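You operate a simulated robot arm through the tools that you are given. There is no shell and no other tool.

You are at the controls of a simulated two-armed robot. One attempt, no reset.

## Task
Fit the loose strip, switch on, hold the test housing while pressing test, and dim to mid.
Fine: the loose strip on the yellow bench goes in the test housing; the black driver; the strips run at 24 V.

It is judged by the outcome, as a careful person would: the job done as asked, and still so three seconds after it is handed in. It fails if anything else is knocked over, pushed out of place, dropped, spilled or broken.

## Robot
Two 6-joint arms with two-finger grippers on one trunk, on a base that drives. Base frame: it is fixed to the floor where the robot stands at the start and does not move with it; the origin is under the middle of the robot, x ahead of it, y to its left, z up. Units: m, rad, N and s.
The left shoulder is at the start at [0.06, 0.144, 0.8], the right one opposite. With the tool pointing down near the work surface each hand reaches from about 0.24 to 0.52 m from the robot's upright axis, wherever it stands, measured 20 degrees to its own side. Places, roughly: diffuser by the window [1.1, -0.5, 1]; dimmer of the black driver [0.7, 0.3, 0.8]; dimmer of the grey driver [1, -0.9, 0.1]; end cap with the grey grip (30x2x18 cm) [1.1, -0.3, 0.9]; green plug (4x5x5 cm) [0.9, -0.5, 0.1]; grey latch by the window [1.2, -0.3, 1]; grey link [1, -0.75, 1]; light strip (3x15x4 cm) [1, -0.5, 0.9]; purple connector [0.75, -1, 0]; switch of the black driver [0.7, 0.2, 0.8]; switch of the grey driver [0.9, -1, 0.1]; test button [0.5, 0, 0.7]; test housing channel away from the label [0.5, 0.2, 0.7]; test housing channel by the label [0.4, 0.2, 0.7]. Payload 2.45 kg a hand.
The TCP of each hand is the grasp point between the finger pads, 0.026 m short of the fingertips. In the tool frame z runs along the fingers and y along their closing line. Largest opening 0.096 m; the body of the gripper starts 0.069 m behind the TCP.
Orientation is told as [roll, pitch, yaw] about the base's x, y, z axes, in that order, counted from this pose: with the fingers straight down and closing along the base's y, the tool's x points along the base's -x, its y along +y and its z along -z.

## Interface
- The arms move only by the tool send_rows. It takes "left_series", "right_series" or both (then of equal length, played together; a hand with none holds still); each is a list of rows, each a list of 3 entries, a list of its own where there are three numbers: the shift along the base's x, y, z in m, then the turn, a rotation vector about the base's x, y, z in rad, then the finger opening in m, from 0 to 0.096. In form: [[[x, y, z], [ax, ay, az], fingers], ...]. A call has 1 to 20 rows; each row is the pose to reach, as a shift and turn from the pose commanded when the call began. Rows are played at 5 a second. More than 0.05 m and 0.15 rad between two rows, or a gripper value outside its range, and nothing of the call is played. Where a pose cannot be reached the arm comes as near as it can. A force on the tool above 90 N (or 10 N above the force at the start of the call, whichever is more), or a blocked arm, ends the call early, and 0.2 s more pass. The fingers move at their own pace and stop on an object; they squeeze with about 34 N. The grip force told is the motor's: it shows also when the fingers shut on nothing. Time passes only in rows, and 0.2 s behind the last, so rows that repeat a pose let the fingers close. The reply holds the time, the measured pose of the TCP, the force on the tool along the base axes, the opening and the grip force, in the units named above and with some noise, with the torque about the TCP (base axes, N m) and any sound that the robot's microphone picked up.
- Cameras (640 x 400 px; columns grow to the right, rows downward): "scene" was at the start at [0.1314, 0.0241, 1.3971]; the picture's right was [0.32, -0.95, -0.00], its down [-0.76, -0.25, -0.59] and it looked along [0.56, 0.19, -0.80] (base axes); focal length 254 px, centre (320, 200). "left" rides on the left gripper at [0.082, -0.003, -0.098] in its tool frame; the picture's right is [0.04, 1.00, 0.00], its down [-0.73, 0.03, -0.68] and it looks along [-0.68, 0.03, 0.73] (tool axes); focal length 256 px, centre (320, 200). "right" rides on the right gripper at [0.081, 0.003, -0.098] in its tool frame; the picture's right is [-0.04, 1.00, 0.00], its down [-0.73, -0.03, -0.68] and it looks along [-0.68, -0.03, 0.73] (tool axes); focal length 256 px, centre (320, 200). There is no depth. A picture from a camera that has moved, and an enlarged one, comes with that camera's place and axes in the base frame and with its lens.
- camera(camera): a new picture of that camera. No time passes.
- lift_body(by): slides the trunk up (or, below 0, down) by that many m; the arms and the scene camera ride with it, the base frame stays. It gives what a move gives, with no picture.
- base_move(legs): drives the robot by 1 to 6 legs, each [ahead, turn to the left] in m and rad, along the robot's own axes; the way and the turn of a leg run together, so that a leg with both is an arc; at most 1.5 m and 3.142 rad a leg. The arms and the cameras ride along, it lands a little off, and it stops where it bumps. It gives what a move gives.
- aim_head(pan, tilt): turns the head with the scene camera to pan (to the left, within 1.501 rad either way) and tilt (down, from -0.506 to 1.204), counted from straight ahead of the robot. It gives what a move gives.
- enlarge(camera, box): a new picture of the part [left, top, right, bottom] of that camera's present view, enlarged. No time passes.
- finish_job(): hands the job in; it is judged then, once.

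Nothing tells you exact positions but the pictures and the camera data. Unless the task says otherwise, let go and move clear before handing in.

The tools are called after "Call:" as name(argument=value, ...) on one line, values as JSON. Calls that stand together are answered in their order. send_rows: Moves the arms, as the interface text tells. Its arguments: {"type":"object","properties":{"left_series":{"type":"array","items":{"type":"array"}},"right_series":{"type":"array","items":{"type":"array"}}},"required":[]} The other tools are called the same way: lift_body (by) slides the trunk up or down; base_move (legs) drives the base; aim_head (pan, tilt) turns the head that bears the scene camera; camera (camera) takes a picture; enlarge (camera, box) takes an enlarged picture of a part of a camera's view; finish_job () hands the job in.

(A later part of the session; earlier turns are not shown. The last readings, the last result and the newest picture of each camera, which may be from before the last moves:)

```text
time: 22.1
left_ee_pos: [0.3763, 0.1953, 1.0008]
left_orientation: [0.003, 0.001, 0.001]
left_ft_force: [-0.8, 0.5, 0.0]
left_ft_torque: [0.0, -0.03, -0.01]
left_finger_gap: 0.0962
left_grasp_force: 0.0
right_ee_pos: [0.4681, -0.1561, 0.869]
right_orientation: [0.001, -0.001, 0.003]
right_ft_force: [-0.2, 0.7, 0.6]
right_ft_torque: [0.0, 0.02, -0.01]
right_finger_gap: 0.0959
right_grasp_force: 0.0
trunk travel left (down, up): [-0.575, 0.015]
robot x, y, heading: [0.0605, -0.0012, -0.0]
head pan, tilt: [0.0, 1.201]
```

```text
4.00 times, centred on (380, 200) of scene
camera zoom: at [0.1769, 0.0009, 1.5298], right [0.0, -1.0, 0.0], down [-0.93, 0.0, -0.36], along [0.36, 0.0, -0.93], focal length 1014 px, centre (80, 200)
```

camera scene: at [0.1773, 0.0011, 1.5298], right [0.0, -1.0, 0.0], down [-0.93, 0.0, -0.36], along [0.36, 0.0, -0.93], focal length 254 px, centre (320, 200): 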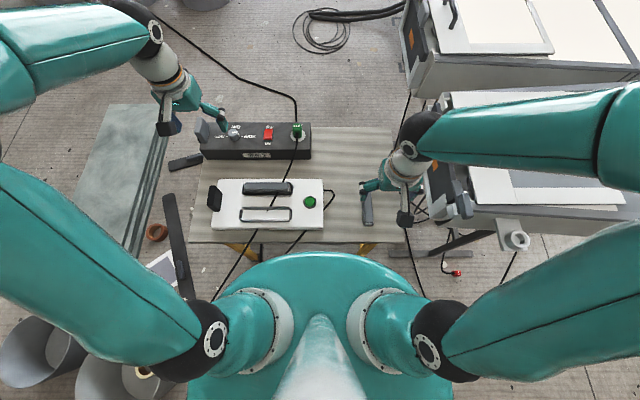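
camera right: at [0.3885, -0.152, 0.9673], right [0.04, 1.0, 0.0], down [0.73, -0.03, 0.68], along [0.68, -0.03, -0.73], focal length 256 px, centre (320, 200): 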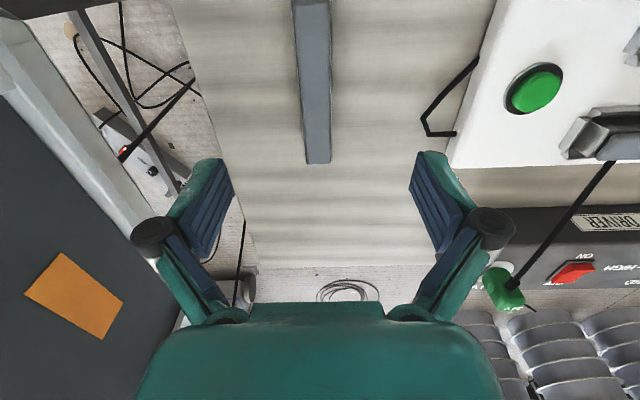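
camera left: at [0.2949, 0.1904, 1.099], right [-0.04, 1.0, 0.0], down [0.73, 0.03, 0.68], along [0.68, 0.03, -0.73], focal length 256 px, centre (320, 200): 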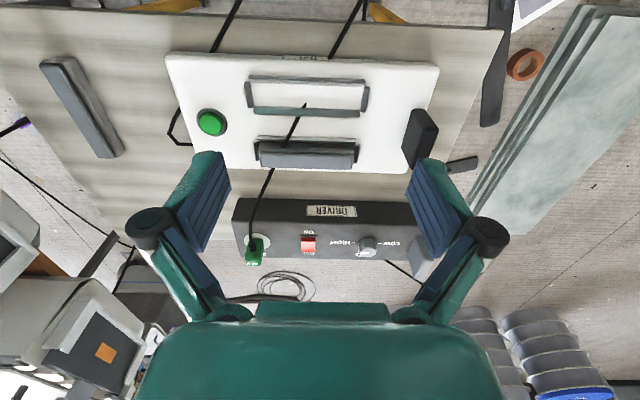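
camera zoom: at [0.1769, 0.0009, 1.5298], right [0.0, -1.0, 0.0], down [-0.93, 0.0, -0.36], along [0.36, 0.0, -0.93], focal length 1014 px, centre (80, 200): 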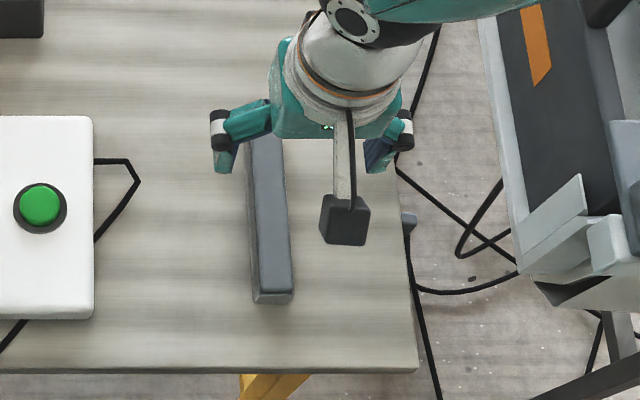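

The strip is about 4 mm to the -y side of the hand's mid-plane. I'll correct that, descend until the tips are about 26 mm above the bench and close on the upper part of the strip.

Call:
send_rows(right_series=[[[0.001, -0.004, -0.035], [0, 0, 0], 0.096], [[0.002, -0.004, -0.07], [0, 0, 0], 0.096], [[0.002, -0.004, -0.103], [0, 0, 0], 0.096], [[0.002, -0.004, -0.103], [0, 0, 0], 0.096]])

Call:
camera(camera="right")

Call:
enlarge(camera="left", box=[20, 20, 180, 180])

```text
time: 23.1
left_ee_pos: [0.377, 0.1949, 0.9996]
left_orientation: [0.002, 0.0, 0.003]
left_ft_force: [-0.2, -0.5, 0.1]
left_ft_torque: [-0.01, -0.01, 0.03]
left_finger_gap: 0.096
left_grasp_force: 0.1
right_ee_pos: [0.4732, -0.1613, 0.7657]
right_orientation: [0.002, -0.004, 0.003]
right_ft_force: [0.8, 0.2, 0.3]
right_ft_torque: [0.0, -0.01, 0.01]
right_finger_gap: 0.096
right_grasp_force: 0.1
trunk travel left (down, up): [-0.575, 0.015]
robot x, y, heading: [0.0596, -0.0018, -0.001]
head pan, tilt: [0.0, 1.201]
```

```text
taken
camera right: at [0.3922, -0.157, 0.8638], right [0.04, 1.0, 0.0], down [0.73, -0.03, 0.68], along [0.68, -0.03, -0.73], focal length 256 px, centre (320, 200)
```

right: 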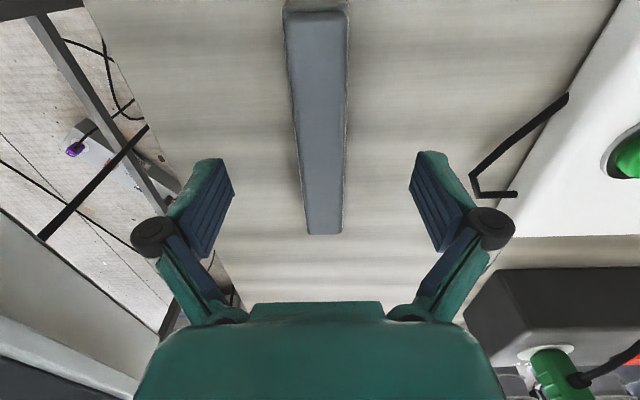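

```text
2.50 times, centred on (100, 100) of left
camera zoom: at [0.2952, 0.1903, 1.0993], right [-0.04, 1.0, 0.0], down [0.73, 0.03, 0.68], along [0.68, 0.03, -0.73], focal length 640 px, centre (870, 450)
```

zoom: 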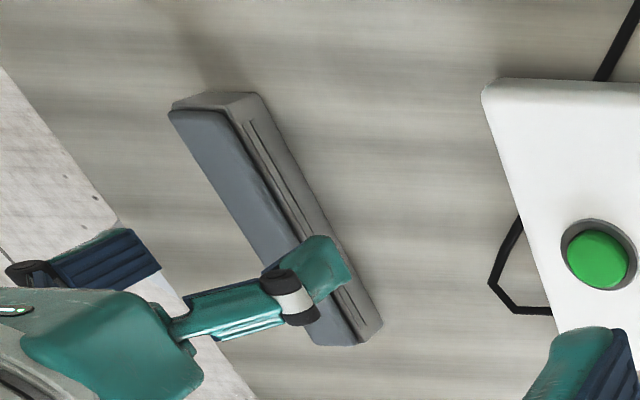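

The fingers straddle the strip with the strip's middle about 5 mm behind the hand. I'll shift back slightly and close.

Call:
send_rows(right_series=[[[-0.005, 0.0, 0.0], [0, 0, 0], 0.096], [[-0.005, 0.0, 0.0], [0, 0, 0], 0.07], [[-0.005, 0.0, 0.0], [0, 0, 0], 0.05], [[-0.005, 0.0, 0.0], [0, 0, 0], 0.02], [[-0.005, 0.0, 0.0], [0, 0, 0], 0.0], [[-0.005, 0.0, 0.0], [0, 0, 0], 0.0], [[-0.005, 0.0, 0.0], [0, 0, 0], 0.0]])

Call:
camera(camera="right")

Call:
enlarge(camera="left", box=[20, 20, 180, 180])

```text
time: 24.7
left_ee_pos: [0.3769, 0.1946, 1.0014]
left_orientation: [0.002, 0.002, 0.003]
left_ft_force: [0.5, -0.8, 0.9]
left_ft_torque: [0.03, 0.0, 0.02]
left_finger_gap: 0.0958
left_grasp_force: 0.0
right_ee_pos: [0.4683, -0.1601, 0.7667]
right_orientation: [0.0, 0.002, 0.002]
right_ft_force: [-0.1, 0.1, 0.0]
right_ft_torque: [-0.01, 0.01, 0.0]
right_finger_gap: 0.0
right_grasp_force: 28.6
trunk travel left (down, up): [-0.575, 0.015]
robot x, y, heading: [0.059, 0.0043, 0.002]
head pan, tilt: [0.0, 1.201]
```

```text
taken
camera right: at [0.3872, -0.1573, 0.8644], right [0.04, 1.0, 0.0], down [0.73, -0.03, 0.68], along [0.68, -0.03, -0.73], focal length 256 px, centre (320, 200)
```

right: 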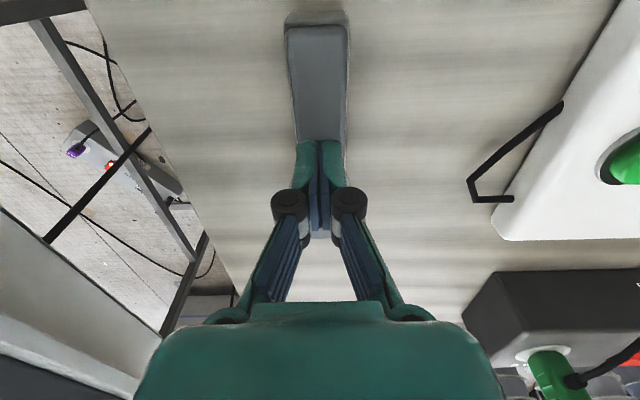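

```text
2.50 times, centred on (100, 100) of left
camera zoom: at [0.2956, 0.1902, 1.0992], right [-0.04, 1.0, 0.0], down [0.73, 0.03, 0.68], along [0.68, 0.03, -0.74], focal length 640 px, centre (870, 450)
```

zoom: 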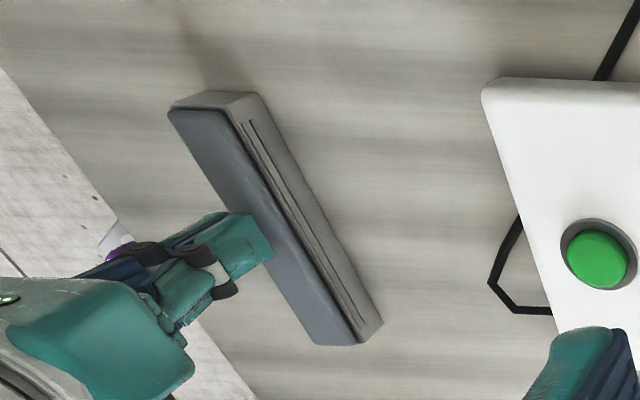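

The fingers closed above the strip, so its top is lower than I estimated, at about 0.73. I'll use the closed fingers as a gentle probe to find the true height.

Call:
send_rows(right_series=[[[0.008, -0.001, -0.003], [0, 0, 0], 0.0], [[0.012, -0.001, -0.006], [0, 0, 0], 0.0], [[0.012, -0.001, -0.006], [0, 0, 0], 0.0]])

Call:
send_rows(right_series=[[[0, 0, -0.002], [0, 0, 0], 0.0], [[0, 0, -0.004], [0, 0, 0], 0.0]])

```text
time: 25.5
left_ee_pos: [0.3756, 0.1943, 1.0015]
left_orientation: [0.002, 0.001, 0.003]
left_ft_force: [0.3, 0.4, -0.3]
left_ft_torque: [-0.01, -0.03, 0.01]
left_finger_gap: 0.0961
left_grasp_force: 0.0
right_ee_pos: [0.4802, -0.1625, 0.7615]
right_orientation: [0.0, 0.0, 0.002]
right_ft_force: [0.5, -0.6, 0.4]
right_ft_torque: [-0.02, -0.01, 0.0]
right_finger_gap: 0.0
right_grasp_force: 28.6
trunk travel left (down, up): [-0.575, 0.015]
robot x, y, heading: [0.0636, -0.0011, 0.002]
head pan, tilt: [0.0, 1.201]
```

```text
time: 26.1
left_ee_pos: [0.3767, 0.1948, 1.0017]
left_orientation: [0.001, 0.0, 0.003]
left_ft_force: [-0.5, -0.5, 0.0]
left_ft_torque: [0.01, 0.01, -0.02]
left_finger_gap: 0.096
left_grasp_force: 0.0
right_ee_pos: [0.4794, -0.1624, 0.7583]
right_orientation: [0.0, -0.003, 0.0]
right_ft_force: [0.2, -1.2, 14.6]
right_ft_torque: [-0.05, 0.03, 0.13]
right_finger_gap: 0.006
right_grasp_force: 28.3
trunk travel left (down, up): [-0.575, 0.015]
robot x, y, heading: [0.0611, -0.0012, 0.005]
head pan, tilt: [0.0, 1.201]
```

Contact came at TCP z ≈ 0.759, so the strip's top is about 0.733 and the bench about 0.693. I'll rise, open, descend so the tips are 1.5 cm below the strip's top, and grip.

Call:
send_rows(right_series=[[[0, 0, 0.03], [0, 0, 0], 0.0], [[0.001, 0.001, 0.035], [0, 0, 0], 0.08], [[0.001, 0.001, 0.035], [0, 0, 0], 0.08], [[0.001, 0.001, 0.035], [0, 0, 0], 0.08], [[0.001, 0.001, 0.035], [0, 0, 0], 0.08], [[0.001, 0.001, 0.01], [0, 0, 0], 0.08], [[0.001, 0.001, -0.0125], [0, 0, 0], 0.08], [[0.001, 0.001, -0.0125], [0, 0, 0], 0.08]])

Call:
camera(camera="right")

Call:
enlarge(camera="left", box=[20, 20, 180, 180])

```text
time: 27.9
left_ee_pos: [0.3767, 0.1945, 1.0016]
left_orientation: [0.002, 0.004, 0.001]
left_ft_force: [0.1, -0.1, -0.1]
left_ft_torque: [0.01, 0.0, -0.02]
left_finger_gap: 0.0962
left_grasp_force: 0.1
right_ee_pos: [0.4784, -0.1612, 0.7429]
right_orientation: [0.0, -0.002, 0.001]
right_ft_force: [0.1, 0.3, 0.3]
right_ft_torque: [0.01, -0.01, 0.01]
right_finger_gap: 0.08
right_grasp_force: 0.0
trunk travel left (down, up): [-0.575, 0.015]
robot x, y, heading: [0.0587, -0.0029, 0.005]
head pan, tilt: [0.0, 1.201]
```

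```text
taken
camera right: at [0.3981, -0.1574, 0.8409], right [0.04, 1.0, 0.0], down [0.73, -0.03, 0.68], along [0.68, -0.03, -0.73], focal length 256 px, centre (320, 200)
```

right: 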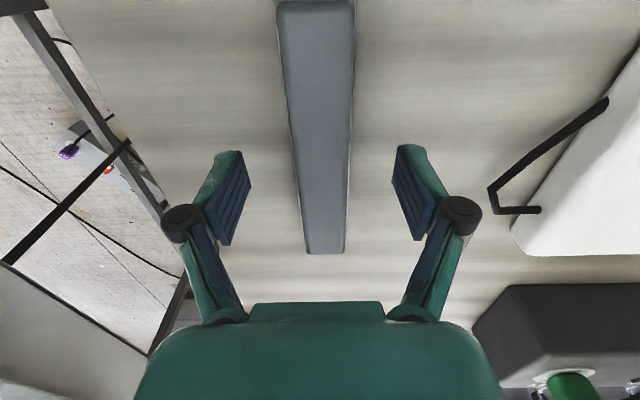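

```text
2.50 times, centred on (100, 100) of left
camera zoom: at [0.2955, 0.1902, 1.0992], right [-0.04, 1.0, 0.0], down [0.73, 0.03, 0.68], along [0.68, 0.03, -0.74], focal length 640 px, centre (870, 450)
```

zoom: 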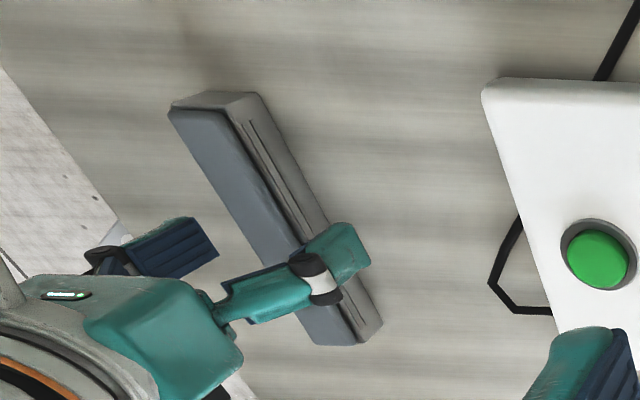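

The hand is centred on the strip. Closing now.

Call:
send_rows(right_series=[[[0, 0, 0], [0, 0, 0], 0.05], [[0, 0, 0], [0, 0, 0], 0.02], [[0, 0, 0], [0, 0, 0], 0.0], [[0, 0, 0], [0, 0, 0], 0.0], [[0, 0, 0], [0, 0, 0], 0.0]])

Call:
camera(camera="right")

Call:
enlarge(camera="left", box=[20, 20, 180, 180])

```text
time: 29.1
left_ee_pos: [0.3758, 0.195, 1.0006]
left_orientation: [0.002, 0.002, 0.002]
left_ft_force: [0.3, 0.0, 0.0]
left_ft_torque: [-0.01, 0.0, 0.02]
left_finger_gap: 0.0959
left_grasp_force: 0.1
right_ee_pos: [0.4795, -0.162, 0.7434]
right_orientation: [0.001, -0.001, 0.001]
right_ft_force: [-0.5, 0.3, 0.2]
right_ft_torque: [0.05, -0.01, -0.05]
right_finger_gap: 0.0293
right_grasp_force: 33.6
trunk travel left (down, up): [-0.575, 0.015]
robot x, y, heading: [0.0572, -0.0013, 0.003]
head pan, tilt: [0.0, 1.201]
```

```text
taken
camera right: at [0.3981, -0.1573, 0.8411], right [0.04, 1.0, 0.0], down [0.73, -0.03, 0.68], along [0.68, -0.03, -0.73], focal length 256 px, centre (320, 200)
```

right: 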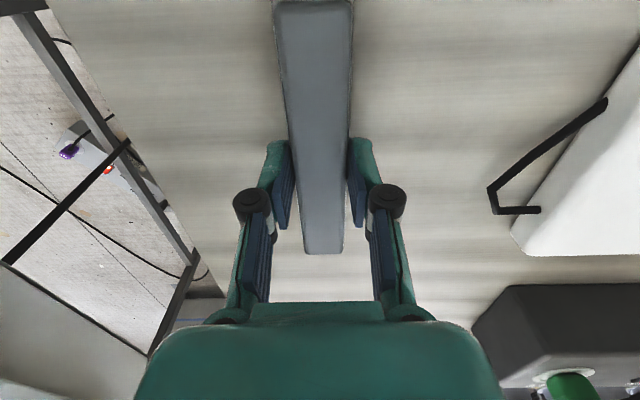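

```text
2.50 times, centred on (100, 100) of left
camera zoom: at [0.2956, 0.1903, 1.0992], right [-0.04, 1.0, 0.0], down [0.73, 0.03, 0.68], along [0.68, 0.03, -0.74], focal length 640 px, centre (870, 450)
```

zoom: 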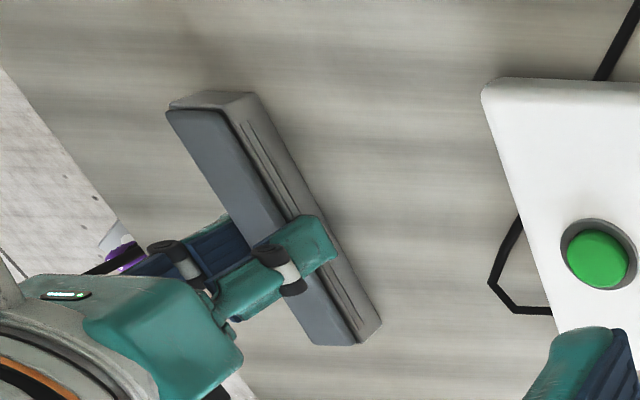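

The strip is held (gap 0.029). I'll lift it and move the left hand out to the left at the same time, so the right arm can cross to the channel.

Call:
send_rows(left_series=[[[0.0, 0.04, 0.015], [0, 0, 0], 0.096], [[0.0, 0.08, 0.03], [0, 0, 0], 0.096], [[0.0, 0.12, 0.045], [0, 0, 0], 0.096], [[0.0, 0.16, 0.06], [0, 0, 0], 0.096], [[0.0, 0.2, 0.07], [0, 0, 0], 0.096], [[0.0, 0.235, 0.08], [0, 0, 0], 0.096]], right_series=[[[0, 0, 0.02], [0, 0, 0], 0.0], [[0, 0, 0.05], [0, 0, 0], 0.0], [[0, 0, 0.08], [0, 0, 0], 0.0], [[0, 0, 0.11], [0, 0, 0], 0.0], [[0, 0, 0.14], [0, 0, 0], 0.0], [[0, 0, 0.17], [0, 0, 0], 0.0]])

Call:
camera(camera="right")

Call:
camera(camera="left")

```text
time: 30.5
left_ee_pos: [0.3766, 0.4324, 1.0805]
left_orientation: [0.002, 0.003, 0.0]
left_ft_force: [0.2, -0.2, -0.6]
left_ft_torque: [0.01, 0.0, -0.02]
left_finger_gap: 0.0959
left_grasp_force: 0.0
right_ee_pos: [0.4795, -0.1614, 0.9147]
right_orientation: [0.003, 0.001, 0.001]
right_ft_force: [0.1, -0.5, -1.4]
right_ft_torque: [-0.05, -0.02, 0.02]
right_finger_gap: 0.029
right_grasp_force: 34.5
trunk travel left (down, up): [-0.575, 0.015]
robot x, y, heading: [0.0584, 0.002, 0.001]
head pan, tilt: [0.0, 1.201]
```

```text
taken
camera right: at [0.3977, -0.1583, 1.0124], right [0.04, 1.0, 0.0], down [0.73, -0.03, 0.68], along [0.68, -0.03, -0.73], focal length 256 px, centre (320, 200)
```

right: 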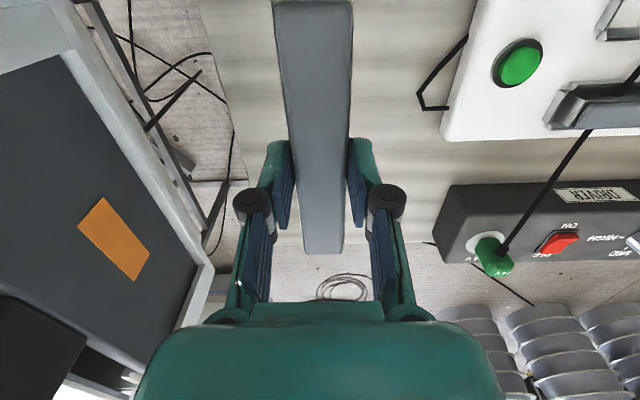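

```text
taken
camera left: at [0.2955, 0.4285, 1.1794], right [-0.04, 1.0, 0.0], down [0.73, 0.03, 0.68], along [0.68, 0.03, -0.74], focal length 256 px, centre (320, 200)
```

left: 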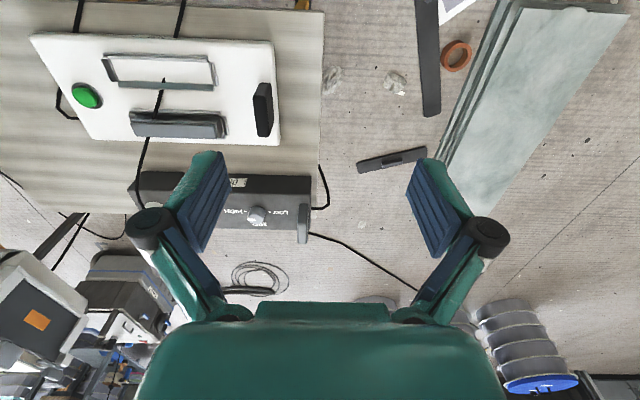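

The strip is firmly held. Now I'll carry it over to above the channel while turning it by +90°.

Call:
send_rows(right_series=[[[-0.0035, 0.0285, 0], [0, 0, 0.131], 0.0], [[-0.007, 0.057, 0], [0, 0, 0.262], 0.0], [[-0.0105, 0.0855, 0], [0, 0, 0.393], 0.0], [[-0.014, 0.114, 0], [0, 0, 0.524], 0.0], [[-0.0175, 0.1425, 0], [0, 0, 0.654], 0.0], [[-0.021, 0.171, 0], [0, 0, 0.785], 0.0], [[-0.0245, 0.1995, 0], [0, 0, 0.916], 0.0], [[-0.028, 0.228, 0], [0, 0, 1.047], 0.0], [[-0.0315, 0.2565, 0], [0, 0, 1.178], 0.0], [[-0.035, 0.285, 0], [0, 0, 1.309], 0.0], [[-0.0385, 0.3135, 0], [0, 0, 1.44], 0.0], [[-0.0425, 0.3415, 0], [0, 0, 1.5708], 0.0], [[-0.0425, 0.3415, 0], [0, 0, 1.5708], 0.0]])

Call:
camera(camera="right")

Call:
camera(camera="left")

Call:
camera(camera="scene")

```text
time: 33.2
left_ee_pos: [0.3777, 0.4309, 1.0783]
left_orientation: [0.002, 0.003, -0.001]
left_ft_force: [0.1, -0.1, -0.2]
left_ft_torque: [-0.01, 0.02, -0.01]
left_finger_gap: 0.096
left_grasp_force: 0.0
right_ee_pos: [0.5018, 0.121, 0.9257]
right_orientation: [0.016, -0.052, 1.377]
right_ft_force: [0.1, -0.1, -0.8]
right_ft_torque: [-0.01, 0.02, 0.01]
right_finger_gap: 0.0294
right_grasp_force: 33.9
trunk travel left (down, up): [-0.575, 0.015]
robot x, y, heading: [0.0588, 0.0004, -0.0]
head pan, tilt: [0.0, 1.201]
stopped in row 13 (right hand): the arm was blocked; the commanded pose is now the measured one
```

```text
taken
camera right: at [0.4843, 0.0376, 1.0195], right [-0.97, 0.23, 0.02], down [0.17, 0.68, 0.71], along [0.15, 0.7, -0.7], focal length 256 px, centre (320, 200)
```

right: 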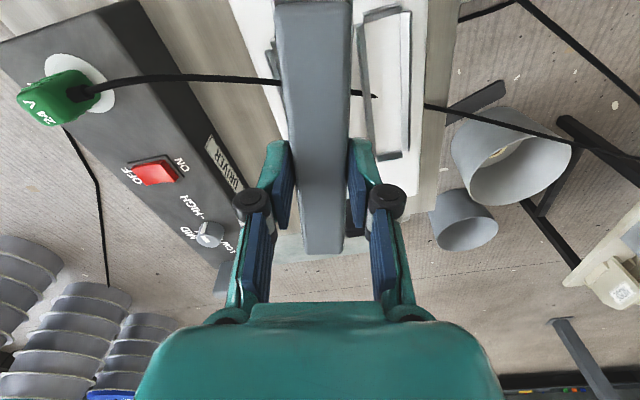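

```text
taken
camera left: at [0.297, 0.4276, 1.177], right [-0.04, 1.0, 0.0], down [0.74, 0.03, 0.68], along [0.68, 0.03, -0.74], focal length 256 px, centre (320, 200)
```

left: 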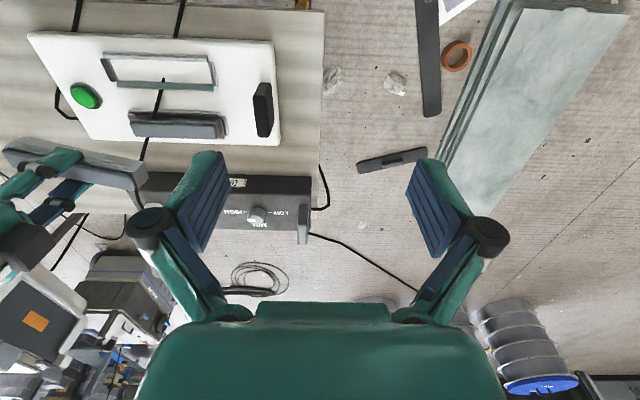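

```text
taken
camera scene: at [0.1788, 0.0009, 1.5271], right [0.0, -1.0, 0.0], down [-0.93, 0.0, -0.36], along [0.36, 0.0, -0.93], focal length 254 px, centre (320, 200)
```

scene: 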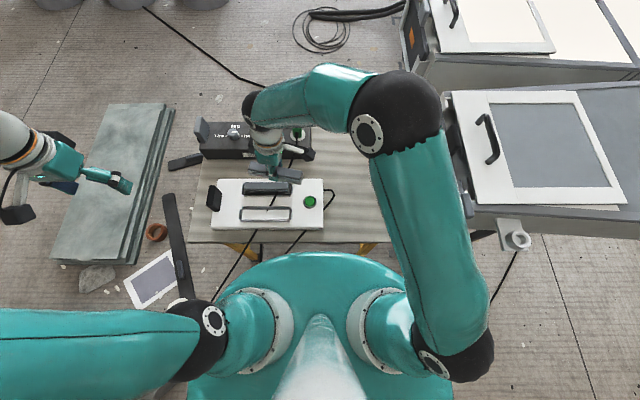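

The right arm was blocked near yaw +79° at full cross-reach, though the strip is still held. I'll back out and try crossing at yaw 0, then turning the other way.

Call:
send_rows(right_series=[[[-0.005, -0.02, 0], [-0.03, -0.003, -0.06], 0.0], [[-0.01, -0.045, 0], [-0.052, -0.006, -0.13], 0.0], [[-0.012, -0.06, 0], [-0.052, -0.006, -0.2], 0.0], [[-0.012, -0.06, 0], [-0.052, -0.006, -0.2], 0.0]])

```text
time: 34.2
left_ee_pos: [0.3777, 0.4336, 1.0809]
left_orientation: [0.001, 0.002, 0.001]
left_ft_force: [0.1, 0.7, 0.2]
left_ft_torque: [0.03, 0.0, -0.01]
left_finger_gap: 0.0958
left_grasp_force: 0.0
right_ee_pos: [0.4867, 0.0628, 0.9279]
right_orientation: [-0.004, 0.001, 1.178]
right_ft_force: [0.3, 0.0, -0.2]
right_ft_torque: [-0.01, 0.02, 0.04]
right_finger_gap: 0.0292
right_grasp_force: 34.0
trunk travel left (down, up): [-0.575, 0.015]
robot x, y, heading: [0.0583, 0.0036, -0.001]
head pan, tilt: [0.0, 1.201]
```

The tilt is corrected at (0.487, 0.063). I'll try finishing the yaw to 90° here in small steps, before crossing further.

Call:
send_rows(right_series=[[[-0.005, 0.0, 0], [0, 0, 0.08], 0.0], [[-0.01, 0.0, 0], [0, 0, 0.16], 0.0], [[-0.015, 0.0, 0], [0, 0, 0.24], 0.0], [[-0.02, 0.0, 0], [0, 0, 0.32], 0.0], [[-0.025, 0.0, 0], [0, 0, 0.3928], 0.0], [[-0.025, 0.0, 0], [0, 0, 0.3928], 0.0]])

Call:
camera(camera="scene")

```text
time: 35.6
left_ee_pos: [0.3768, 0.433, 1.0803]
left_orientation: [0.003, 0.001, 0.002]
left_ft_force: [0.9, -0.9, -0.5]
left_ft_torque: [0.0, -0.02, -0.02]
left_finger_gap: 0.0959
left_grasp_force: 0.0
right_ee_pos: [0.4631, 0.0629, 0.928]
right_orientation: [-0.003, -0.001, 1.574]
right_ft_force: [0.0, 0.5, -0.7]
right_ft_torque: [-0.02, 0.02, 0.0]
right_finger_gap: 0.0293
right_grasp_force: 33.7
trunk travel left (down, up): [-0.575, 0.015]
robot x, y, heading: [0.0586, 0.002, 0.002]
head pan, tilt: [0.0, 1.201]
```

```text
taken
camera scene: at [0.1777, 0.0009, 1.5297], right [0.0, -1.0, 0.0], down [-0.93, 0.0, -0.36], along [0.36, 0.0, -0.93], focal length 254 px, centre (320, 200)
```

scene: 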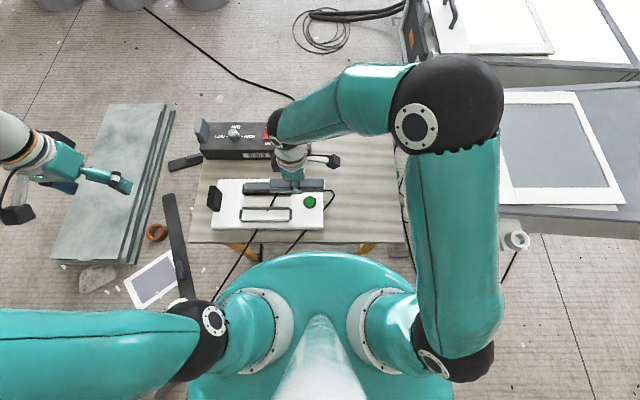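

Yaw 90° is reached at y = 0.063. Now I'll try creeping toward the channel centre in small steps.

Call:
send_rows(right_series=[[[-0.004, 0.015, 0], [0, 0, 0], 0.0], [[-0.008, 0.03, 0], [0, 0, 0], 0.0], [[-0.012, 0.045, 0], [0, 0, 0], 0.0], [[-0.016, 0.06, 0], [0, 0, 0], 0.0], [[-0.016, 0.06, 0], [0, 0, 0], 0.0]])

```text
time: 36.8
left_ee_pos: [0.3777, 0.4315, 1.0824]
left_orientation: [0.001, 0.0, 0.003]
left_ft_force: [0.3, 0.1, -0.1]
left_ft_torque: [-0.02, 0.01, -0.01]
left_finger_gap: 0.096
left_grasp_force: 0.2
right_ee_pos: [0.4639, 0.1072, 0.9381]
right_orientation: [-0.007, -0.024, 1.518]
right_ft_force: [0.1, -0.1, -0.2]
right_ft_torque: [-0.03, -0.02, 0.02]
right_finger_gap: 0.0293
right_grasp_force: 33.7
trunk travel left (down, up): [-0.575, 0.015]
robot x, y, heading: [0.0598, -0.0023, 0.003]
head pan, tilt: [0.0, 1.201]
```

The right arm's inward limit keeps it short of the channel (about y = 0.11). The clean fix is to back the base off a little and turn left, so the channel sits in front of the right arm. First I'll bring the strip to a comfortable carrying pose.

Call:
send_rows(right_series=[[[0.01, -0.03, 0.01], [0, 0, -0.06], 0.0], [[0.025, -0.06, 0.015], [0, 0, -0.14], 0.0], [[0.04, -0.09, 0.02], [0, 0, -0.22], 0.0], [[0.055, -0.12, 0.03], [0, 0, -0.3], 0.0], [[0.07, -0.14, 0.04], [0, 0, -0.38], 0.0], [[0.084, -0.153, 0.05], [0, 0, -0.451], 0.0], [[0.084, -0.153, 0.05], [0, 0, -0.451], 0.0]])

Call:
camera(camera="scene")

```text
time: 38.4
left_ee_pos: [0.3769, 0.4321, 1.082]
left_orientation: [0.002, 0.002, 0.001]
left_ft_force: [-0.4, 0.2, 0.0]
left_ft_torque: [-0.04, 0.01, 0.0]
left_finger_gap: 0.0959
left_grasp_force: 0.2
right_ee_pos: [0.5303, -0.0299, 0.978]
right_orientation: [-0.003, -0.002, 1.121]
right_ft_force: [-0.6, 0.3, -2.0]
right_ft_torque: [0.0, 0.01, 0.01]
right_finger_gap: 0.0292
right_grasp_force: 34.4
trunk travel left (down, up): [-0.575, 0.015]
robot x, y, heading: [0.0606, 0.0059, -0.003]
head pan, tilt: [0.0, 1.201]
```

```text
taken
camera scene: at [0.1776, 0.0012, 1.5297], right [0.0, -1.0, 0.0], down [-0.93, 0.0, -0.36], along [0.36, 0.0, -0.93], focal length 254 px, centre (320, 200)
```

scene: 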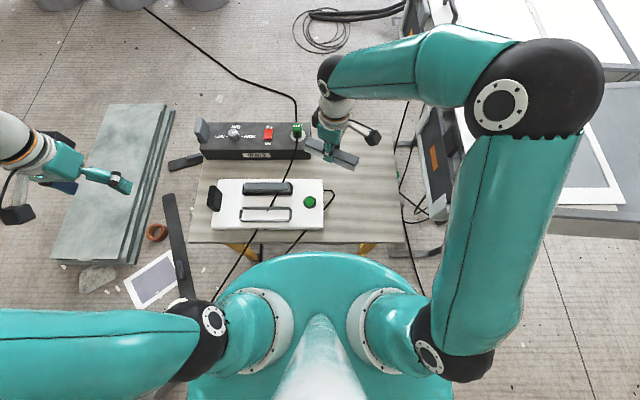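

I'll back up 8 cm and turn left 0.45 rad; the arms are high and clear of everything.

Call:
base_move(legs=[[-0.08, 0.0]])

Call:
base_move(legs=[[0.0, 0.45]])

Call:
camera(camera="scene")

Call:
camera(camera="right")

```text
time: 39.5
left_ee_pos: [0.2932, 0.4322, 1.0813]
left_orientation: [0.001, 0.001, 0.001]
left_ft_force: [-0.9, 0.4, 0.4]
left_ft_torque: [0.03, -0.02, 0.01]
left_finger_gap: 0.0956
left_grasp_force: 0.1
right_ee_pos: [0.4476, -0.0305, 0.9782]
right_orientation: [-0.005, -0.003, 1.122]
right_ft_force: [-1.1, 0.1, -1.2]
right_ft_torque: [-0.01, -0.04, -0.01]
right_finger_gap: 0.0293
right_grasp_force: 34.1
trunk travel left (down, up): [-0.575, 0.015]
robot x, y, heading: [-0.0222, -0.0028, 0.001]
head pan, tilt: [0.0, 1.201]
```

```text
time: 41.3
left_ee_pos: [0.0717, 0.5256, 1.0822]
left_orientation: [0.001, 0.002, 0.457]
left_ft_force: [0.6, 0.1, 0.9]
left_ft_torque: [-0.02, -0.02, 0.03]
left_finger_gap: 0.0958
left_grasp_force: 0.0
right_ee_pos: [0.411, 0.1787, 0.9777]
right_orientation: [-0.002, -0.002, 1.578]
right_ft_force: [-0.5, 0.5, -1.3]
right_ft_torque: [-0.01, -0.01, 0.02]
right_finger_gap: 0.0292
right_grasp_force: 34.1
trunk travel left (down, up): [-0.575, 0.015]
robot x, y, heading: [-0.0168, -0.0163, 0.46]
head pan, tilt: [0.0, 1.201]
```

```text
taken
camera scene: at [0.0882, 0.035, 1.5298], right [0.44, -0.9, 0.0], down [-0.84, -0.41, -0.36], along [0.33, 0.16, -0.93], focal length 254 px, centre (320, 200)
```

scene: 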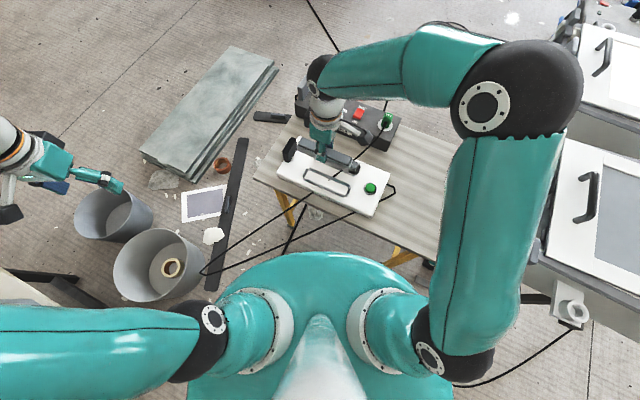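

```text
taken
camera right: at [0.4088, 0.098, 1.0759], right [-1.0, 0.03, 0.0], down [0.02, 0.73, 0.68], along [0.03, 0.68, -0.73], focal length 256 px, centre (320, 200)
```

right: 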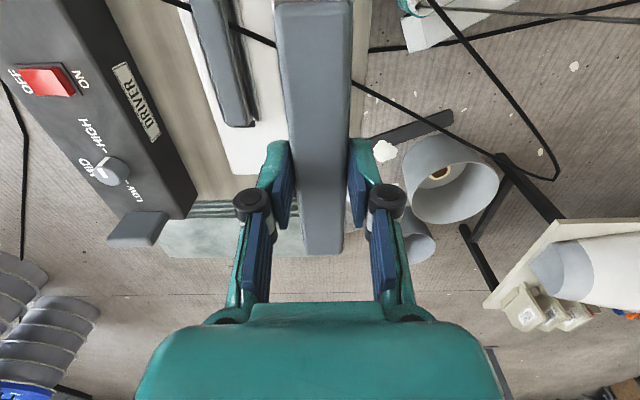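

The channel is now in front of the right arm; the hand is at (0.411, 0.179) with yaw ≈ 90°. I'll lower it to a hover above the channel and bring the left camera round for a view of the gap.

Call:
send_rows(left_series=[[[0.015, -0.011, -0.008], [0, 0, -0.131], 0.096], [[0.03, -0.021, -0.016], [0, 0, -0.262], 0.096], [[0.044, -0.032, -0.024], [0, 0, -0.392], 0.096], [[0.059, -0.042, -0.032], [0, 0, -0.523], 0.096], [[0.074, -0.053, -0.04], [0, 0, -0.654], 0.096], [[0.089, -0.064, -0.048], [0, 0, -0.784], 0.096], [[0.104, -0.074, -0.056], [0, 0, -0.915], 0.096], [[0.118, -0.085, -0.064], [0, 0, -1.046], 0.096], [[0.133, -0.095, -0.072], [0, 0, -1.176], 0.096], [[0.148, -0.106, -0.08], [0, 0, -1.307], 0.096], [[0.148, -0.106, -0.08], [0, 0, -1.307], 0.096]], right_series=[[[0.005, 0, -0.01], [0, 0, 0], 0.0], [[0.01, 0, -0.02], [0, 0, 0], 0.0], [[0.015, 0, -0.03], [0, 0, -0.004], 0.0], [[0.02, 0.001, -0.04], [0, 0, -0.007], 0.0], [[0.026, 0.002, -0.05], [0, 0, -0.007], 0.0], [[0.026, 0.002, -0.06], [0, 0, -0.007], 0.0], [[0.026, 0.002, -0.07], [0, 0, -0.007], 0.0], [[0.026, 0.002, -0.08], [0, 0, -0.007], 0.0], [[0.026, 0.002, -0.09], [0, 0, -0.007], 0.0], [[0.026, 0.002, -0.1], [0, 0, -0.007], 0.0], [[0.026, 0.002, -0.1], [0, 0, -0.007], 0.0]])

Call:
camera(camera="left")

Call:
camera(camera="right")

Call:
camera(camera="scene")

```text
time: 43.7
left_ee_pos: [0.2197, 0.4218, 1.0029]
left_orientation: [0.0, 0.003, -0.854]
left_ft_force: [0.9, 0.5, 1.4]
left_ft_torque: [0.02, 0.0, 0.03]
left_finger_gap: 0.0962
left_grasp_force: 0.0
right_ee_pos: [0.4374, 0.1818, 0.8772]
right_orientation: [-0.004, 0.0, 1.568]
right_ft_force: [-0.6, 0.2, -0.7]
right_ft_torque: [0.0, 0.0, 0.01]
right_finger_gap: 0.0294
right_grasp_force: 34.1
trunk travel left (down, up): [-0.575, 0.015]
robot x, y, heading: [-0.0176, -0.0168, 0.459]
head pan, tilt: [0.0, 1.201]
```

```text
taken
camera left: at [0.1633, 0.4792, 1.1005], right [0.73, 0.69, 0.0], down [0.5, -0.53, 0.68], along [0.47, -0.49, -0.73], focal length 256 px, centre (320, 200)
```

left: 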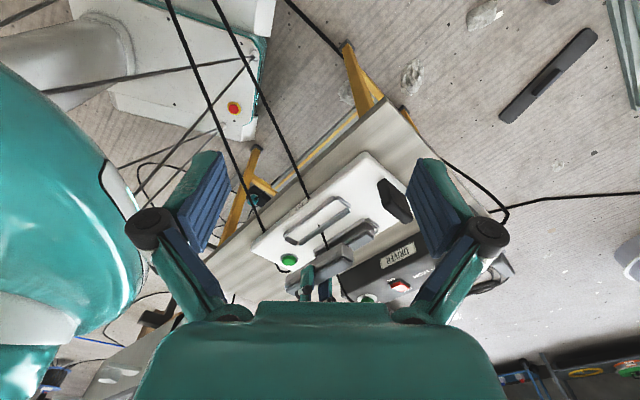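

```text
taken
camera right: at [0.4337, 0.1011, 0.9757], right [-1.0, 0.04, 0.0], down [0.03, 0.73, 0.68], along [0.03, 0.68, -0.73], focal length 256 px, centre (320, 200)
```

right: 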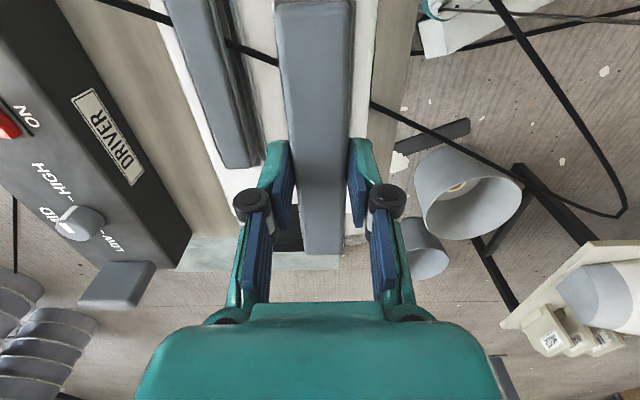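

```text
taken
camera scene: at [0.0883, 0.0353, 1.5298], right [0.44, -0.9, 0.0], down [-0.84, -0.41, -0.36], along [0.33, 0.16, -0.93], focal length 254 px, centre (320, 200)
```

scene: 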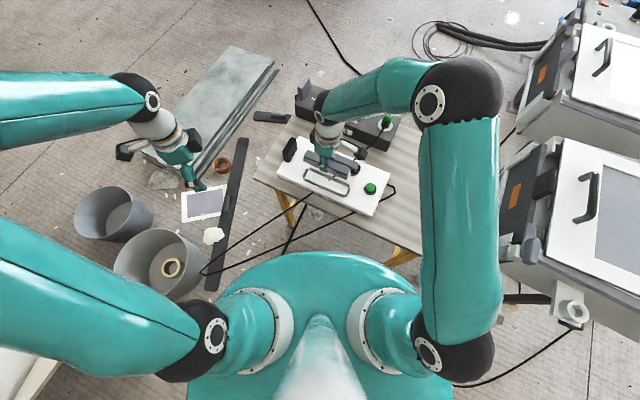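

Call:
enlarge(camera="left", box=[250, 150, 430, 310])

Call:
enlarge(camera="scene", box=[270, 130, 400, 220])

Call:
enlarge(camera="right", box=[150, 0, 470, 270])

```text
2.50 times, centred on (340, 230) of left
camera zoom: at [0.1633, 0.4792, 1.1005], right [0.73, 0.69, 0.0], down [0.5, -0.53, 0.68], along [0.47, -0.49, -0.73], focal length 640 px, centre (270, 125)
```

zoom: 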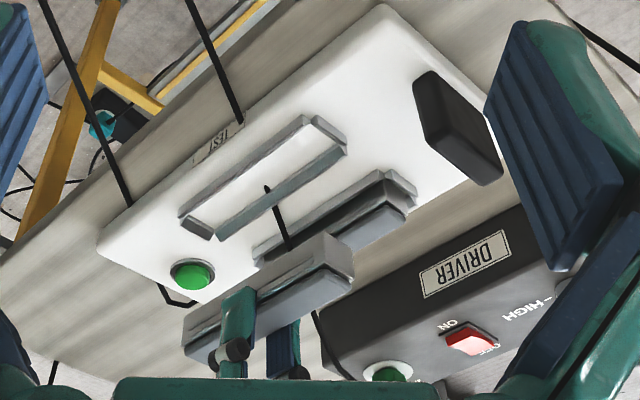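

```text
4.44 times, centred on (335, 175) of scene
camera zoom: at [0.0883, 0.0353, 1.5298], right [0.44, -0.9, 0.0], down [-0.84, -0.41, -0.36], along [0.33, 0.16, -0.93], focal length 1127 px, centre (253, 311)
```

zoom: 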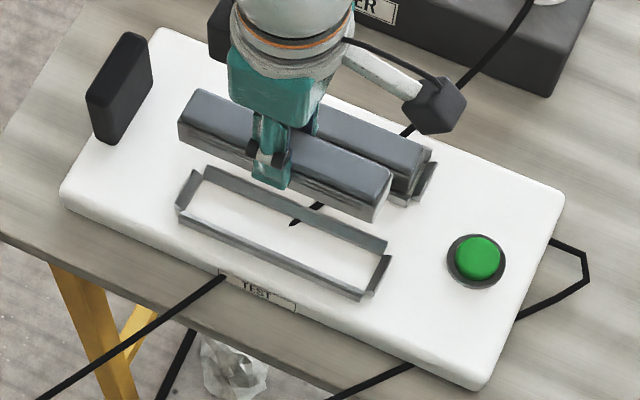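

```text
1.48 times, centred on (310, 135) of right
camera zoom: at [0.4337, 0.1011, 0.9757], right [-1.0, 0.04, 0.0], down [0.03, 0.73, 0.68], along [0.03, 0.68, -0.73], focal length 379 px, centre (335, 296)
```

zoom: 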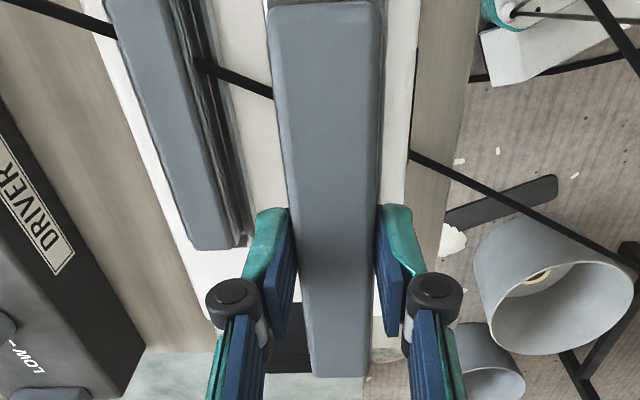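

The alignment looks plausible. I'll lower to just above the walls and check again.

Call:
send_rows(right_series=[[[0, 0, -0.02], [0, 0, 0], 0.0], [[0, -0.001, -0.04], [0, 0, 0], 0.0], [[0, -0.001, -0.057], [0, 0, 0.002], 0.0], [[0, -0.001, -0.057], [0, 0, 0.002], 0.0]])

Call:
enlarge(camera="left", box=[270, 180, 390, 300])

Call:
enlarge(camera="scene", box=[290, 140, 380, 210])

Call:
camera(camera="right")

```text
time: 44.7
left_ee_pos: [0.2185, 0.4216, 1.0012]
left_orientation: [0.002, 0.002, -0.851]
left_ft_force: [0.4, -0.8, 0.4]
left_ft_torque: [-0.01, -0.02, 0.01]
left_finger_gap: 0.0958
left_grasp_force: 0.0
right_ee_pos: [0.4384, 0.1791, 0.8215]
right_orientation: [-0.005, 0.0, 1.571]
right_ft_force: [0.4, -0.9, -1.7]
right_ft_torque: [0.01, 0.01, -0.02]
right_finger_gap: 0.0293
right_grasp_force: 33.9
trunk travel left (down, up): [-0.575, 0.015]
robot x, y, heading: [-0.0169, -0.0157, 0.459]
head pan, tilt: [0.0, 1.201]
```

```text
3.33 times, centred on (330, 240) of left
camera zoom: at [0.1632, 0.4792, 1.1004], right [0.73, 0.69, 0.0], down [0.51, -0.53, 0.68], along [0.47, -0.49, -0.73], focal length 853 px, centre (287, 67)
```

zoom: 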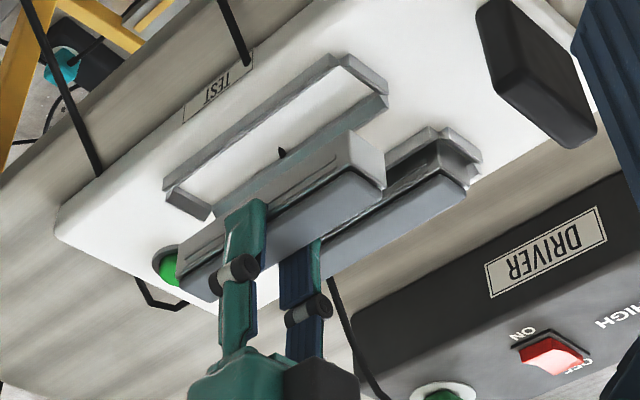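

```text
5.71 times, centred on (335, 175) of scene
camera zoom: at [0.0886, 0.0353, 1.5297], right [0.44, -0.9, 0.0], down [-0.84, -0.41, -0.36], along [0.33, 0.16, -0.93], focal length 1449 px, centre (234, 343)
```

zoom: 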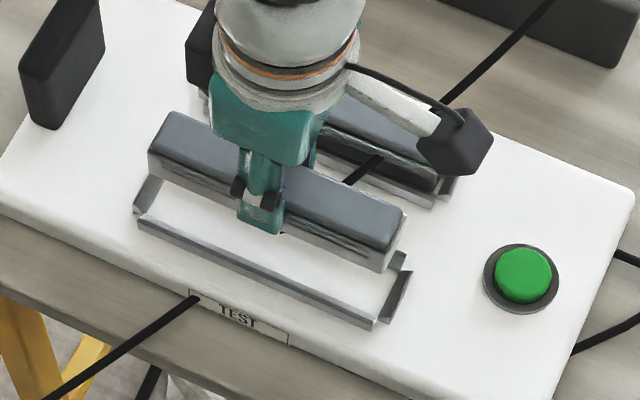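

```text
taken
camera right: at [0.4349, 0.0986, 0.9192], right [-1.0, 0.04, 0.0], down [0.03, 0.73, 0.68], along [0.03, 0.68, -0.73], focal length 256 px, centre (320, 200)
```

right: 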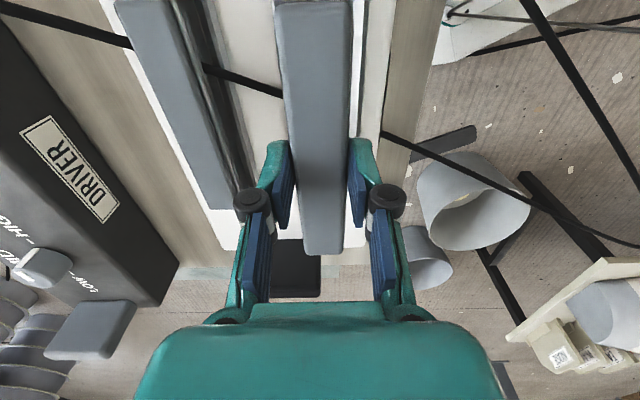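

Cross-checking the views, the strip is about 3 cm tall, its bottom is now near z = 0.78, and it sits about 4 mm too far in +x. I'll zoom in more tightly to refine.

Call:
enlarge(camera="scene", box=[305, 155, 365, 195])

Call:
enlarge(camera="left", box=[300, 190, 360, 260])

```text
10.00 times, centred on (335, 175) of scene
camera zoom: at [0.0886, 0.0353, 1.5297], right [0.44, -0.9, 0.0], down [-0.84, -0.41, -0.36], along [0.33, 0.16, -0.93], focal length 2536 px, centre (170, 450)
```

zoom: 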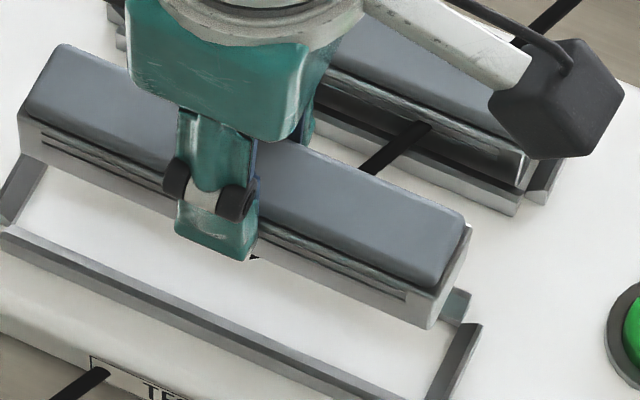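

```text
5.71 times, centred on (330, 225) of left
camera zoom: at [0.1632, 0.4792, 1.1004], right [0.73, 0.69, 0.0], down [0.51, -0.53, 0.68], along [0.47, -0.49, -0.73], focal length 1463 px, centre (263, 57)
```

zoom: 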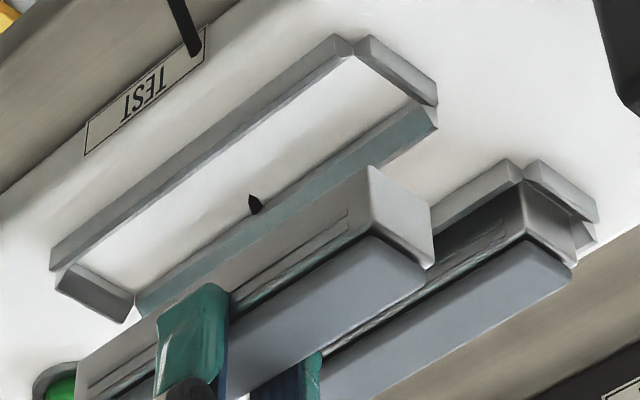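

Strip yaw is good and its centre matches the TCP. I'll zoom in tightly on the channel walls to get their inner faces.

Call:
enlarge(camera="scene", box=[304, 165, 334, 190])

Call:
enlarge(camera="scene", box=[330, 178, 360, 200])

Call:
enlarge(camera="left", box=[315, 192, 355, 222])

```text
16.00 times, centred on (319, 178) of scene
camera zoom: at [0.0886, 0.0353, 1.5297], right [0.44, -0.9, 0.0], down [-0.84, -0.41, -0.36], along [0.33, 0.16, -0.93], focal length 4057 px, centre (336, 560)
```

zoom: 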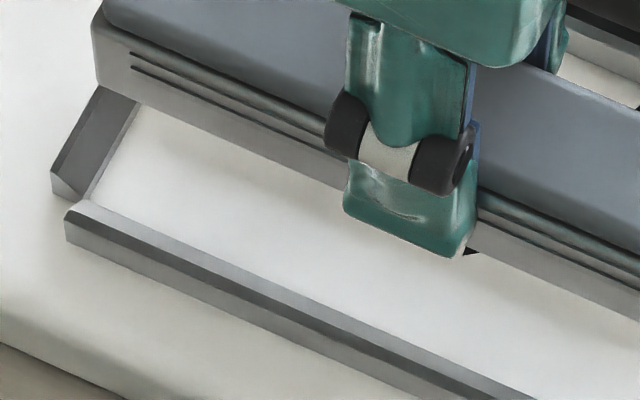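

```text
16.00 times, centred on (345, 189) of scene
camera zoom: at [0.0886, 0.0353, 1.5297], right [0.44, -0.9, 0.0], down [-0.84, -0.41, -0.36], along [0.33, 0.16, -0.93], focal length 4057 px, centre (-80, 376)
```

zoom: 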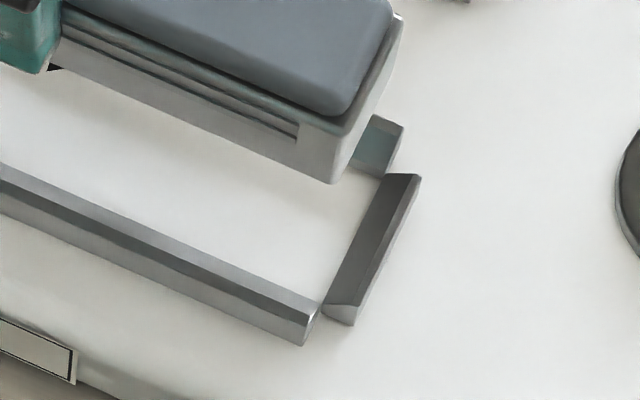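

```text
13.33 times, centred on (335, 207) of left
camera zoom: at [0.1632, 0.4792, 1.1004], right [0.73, 0.69, 0.0], down [0.51, -0.53, 0.68], along [0.47, -0.49, -0.73], focal length 3413 px, centre (120, 107)
```

zoom: 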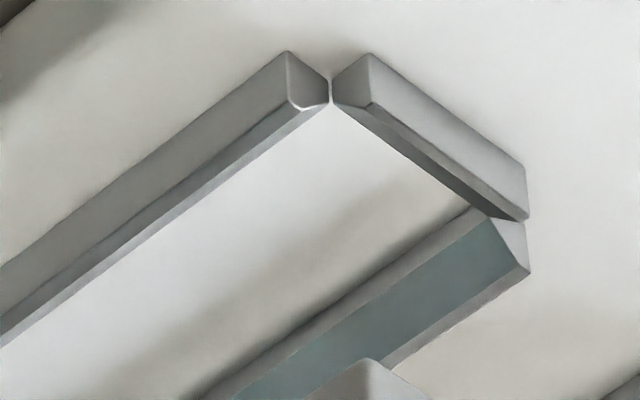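

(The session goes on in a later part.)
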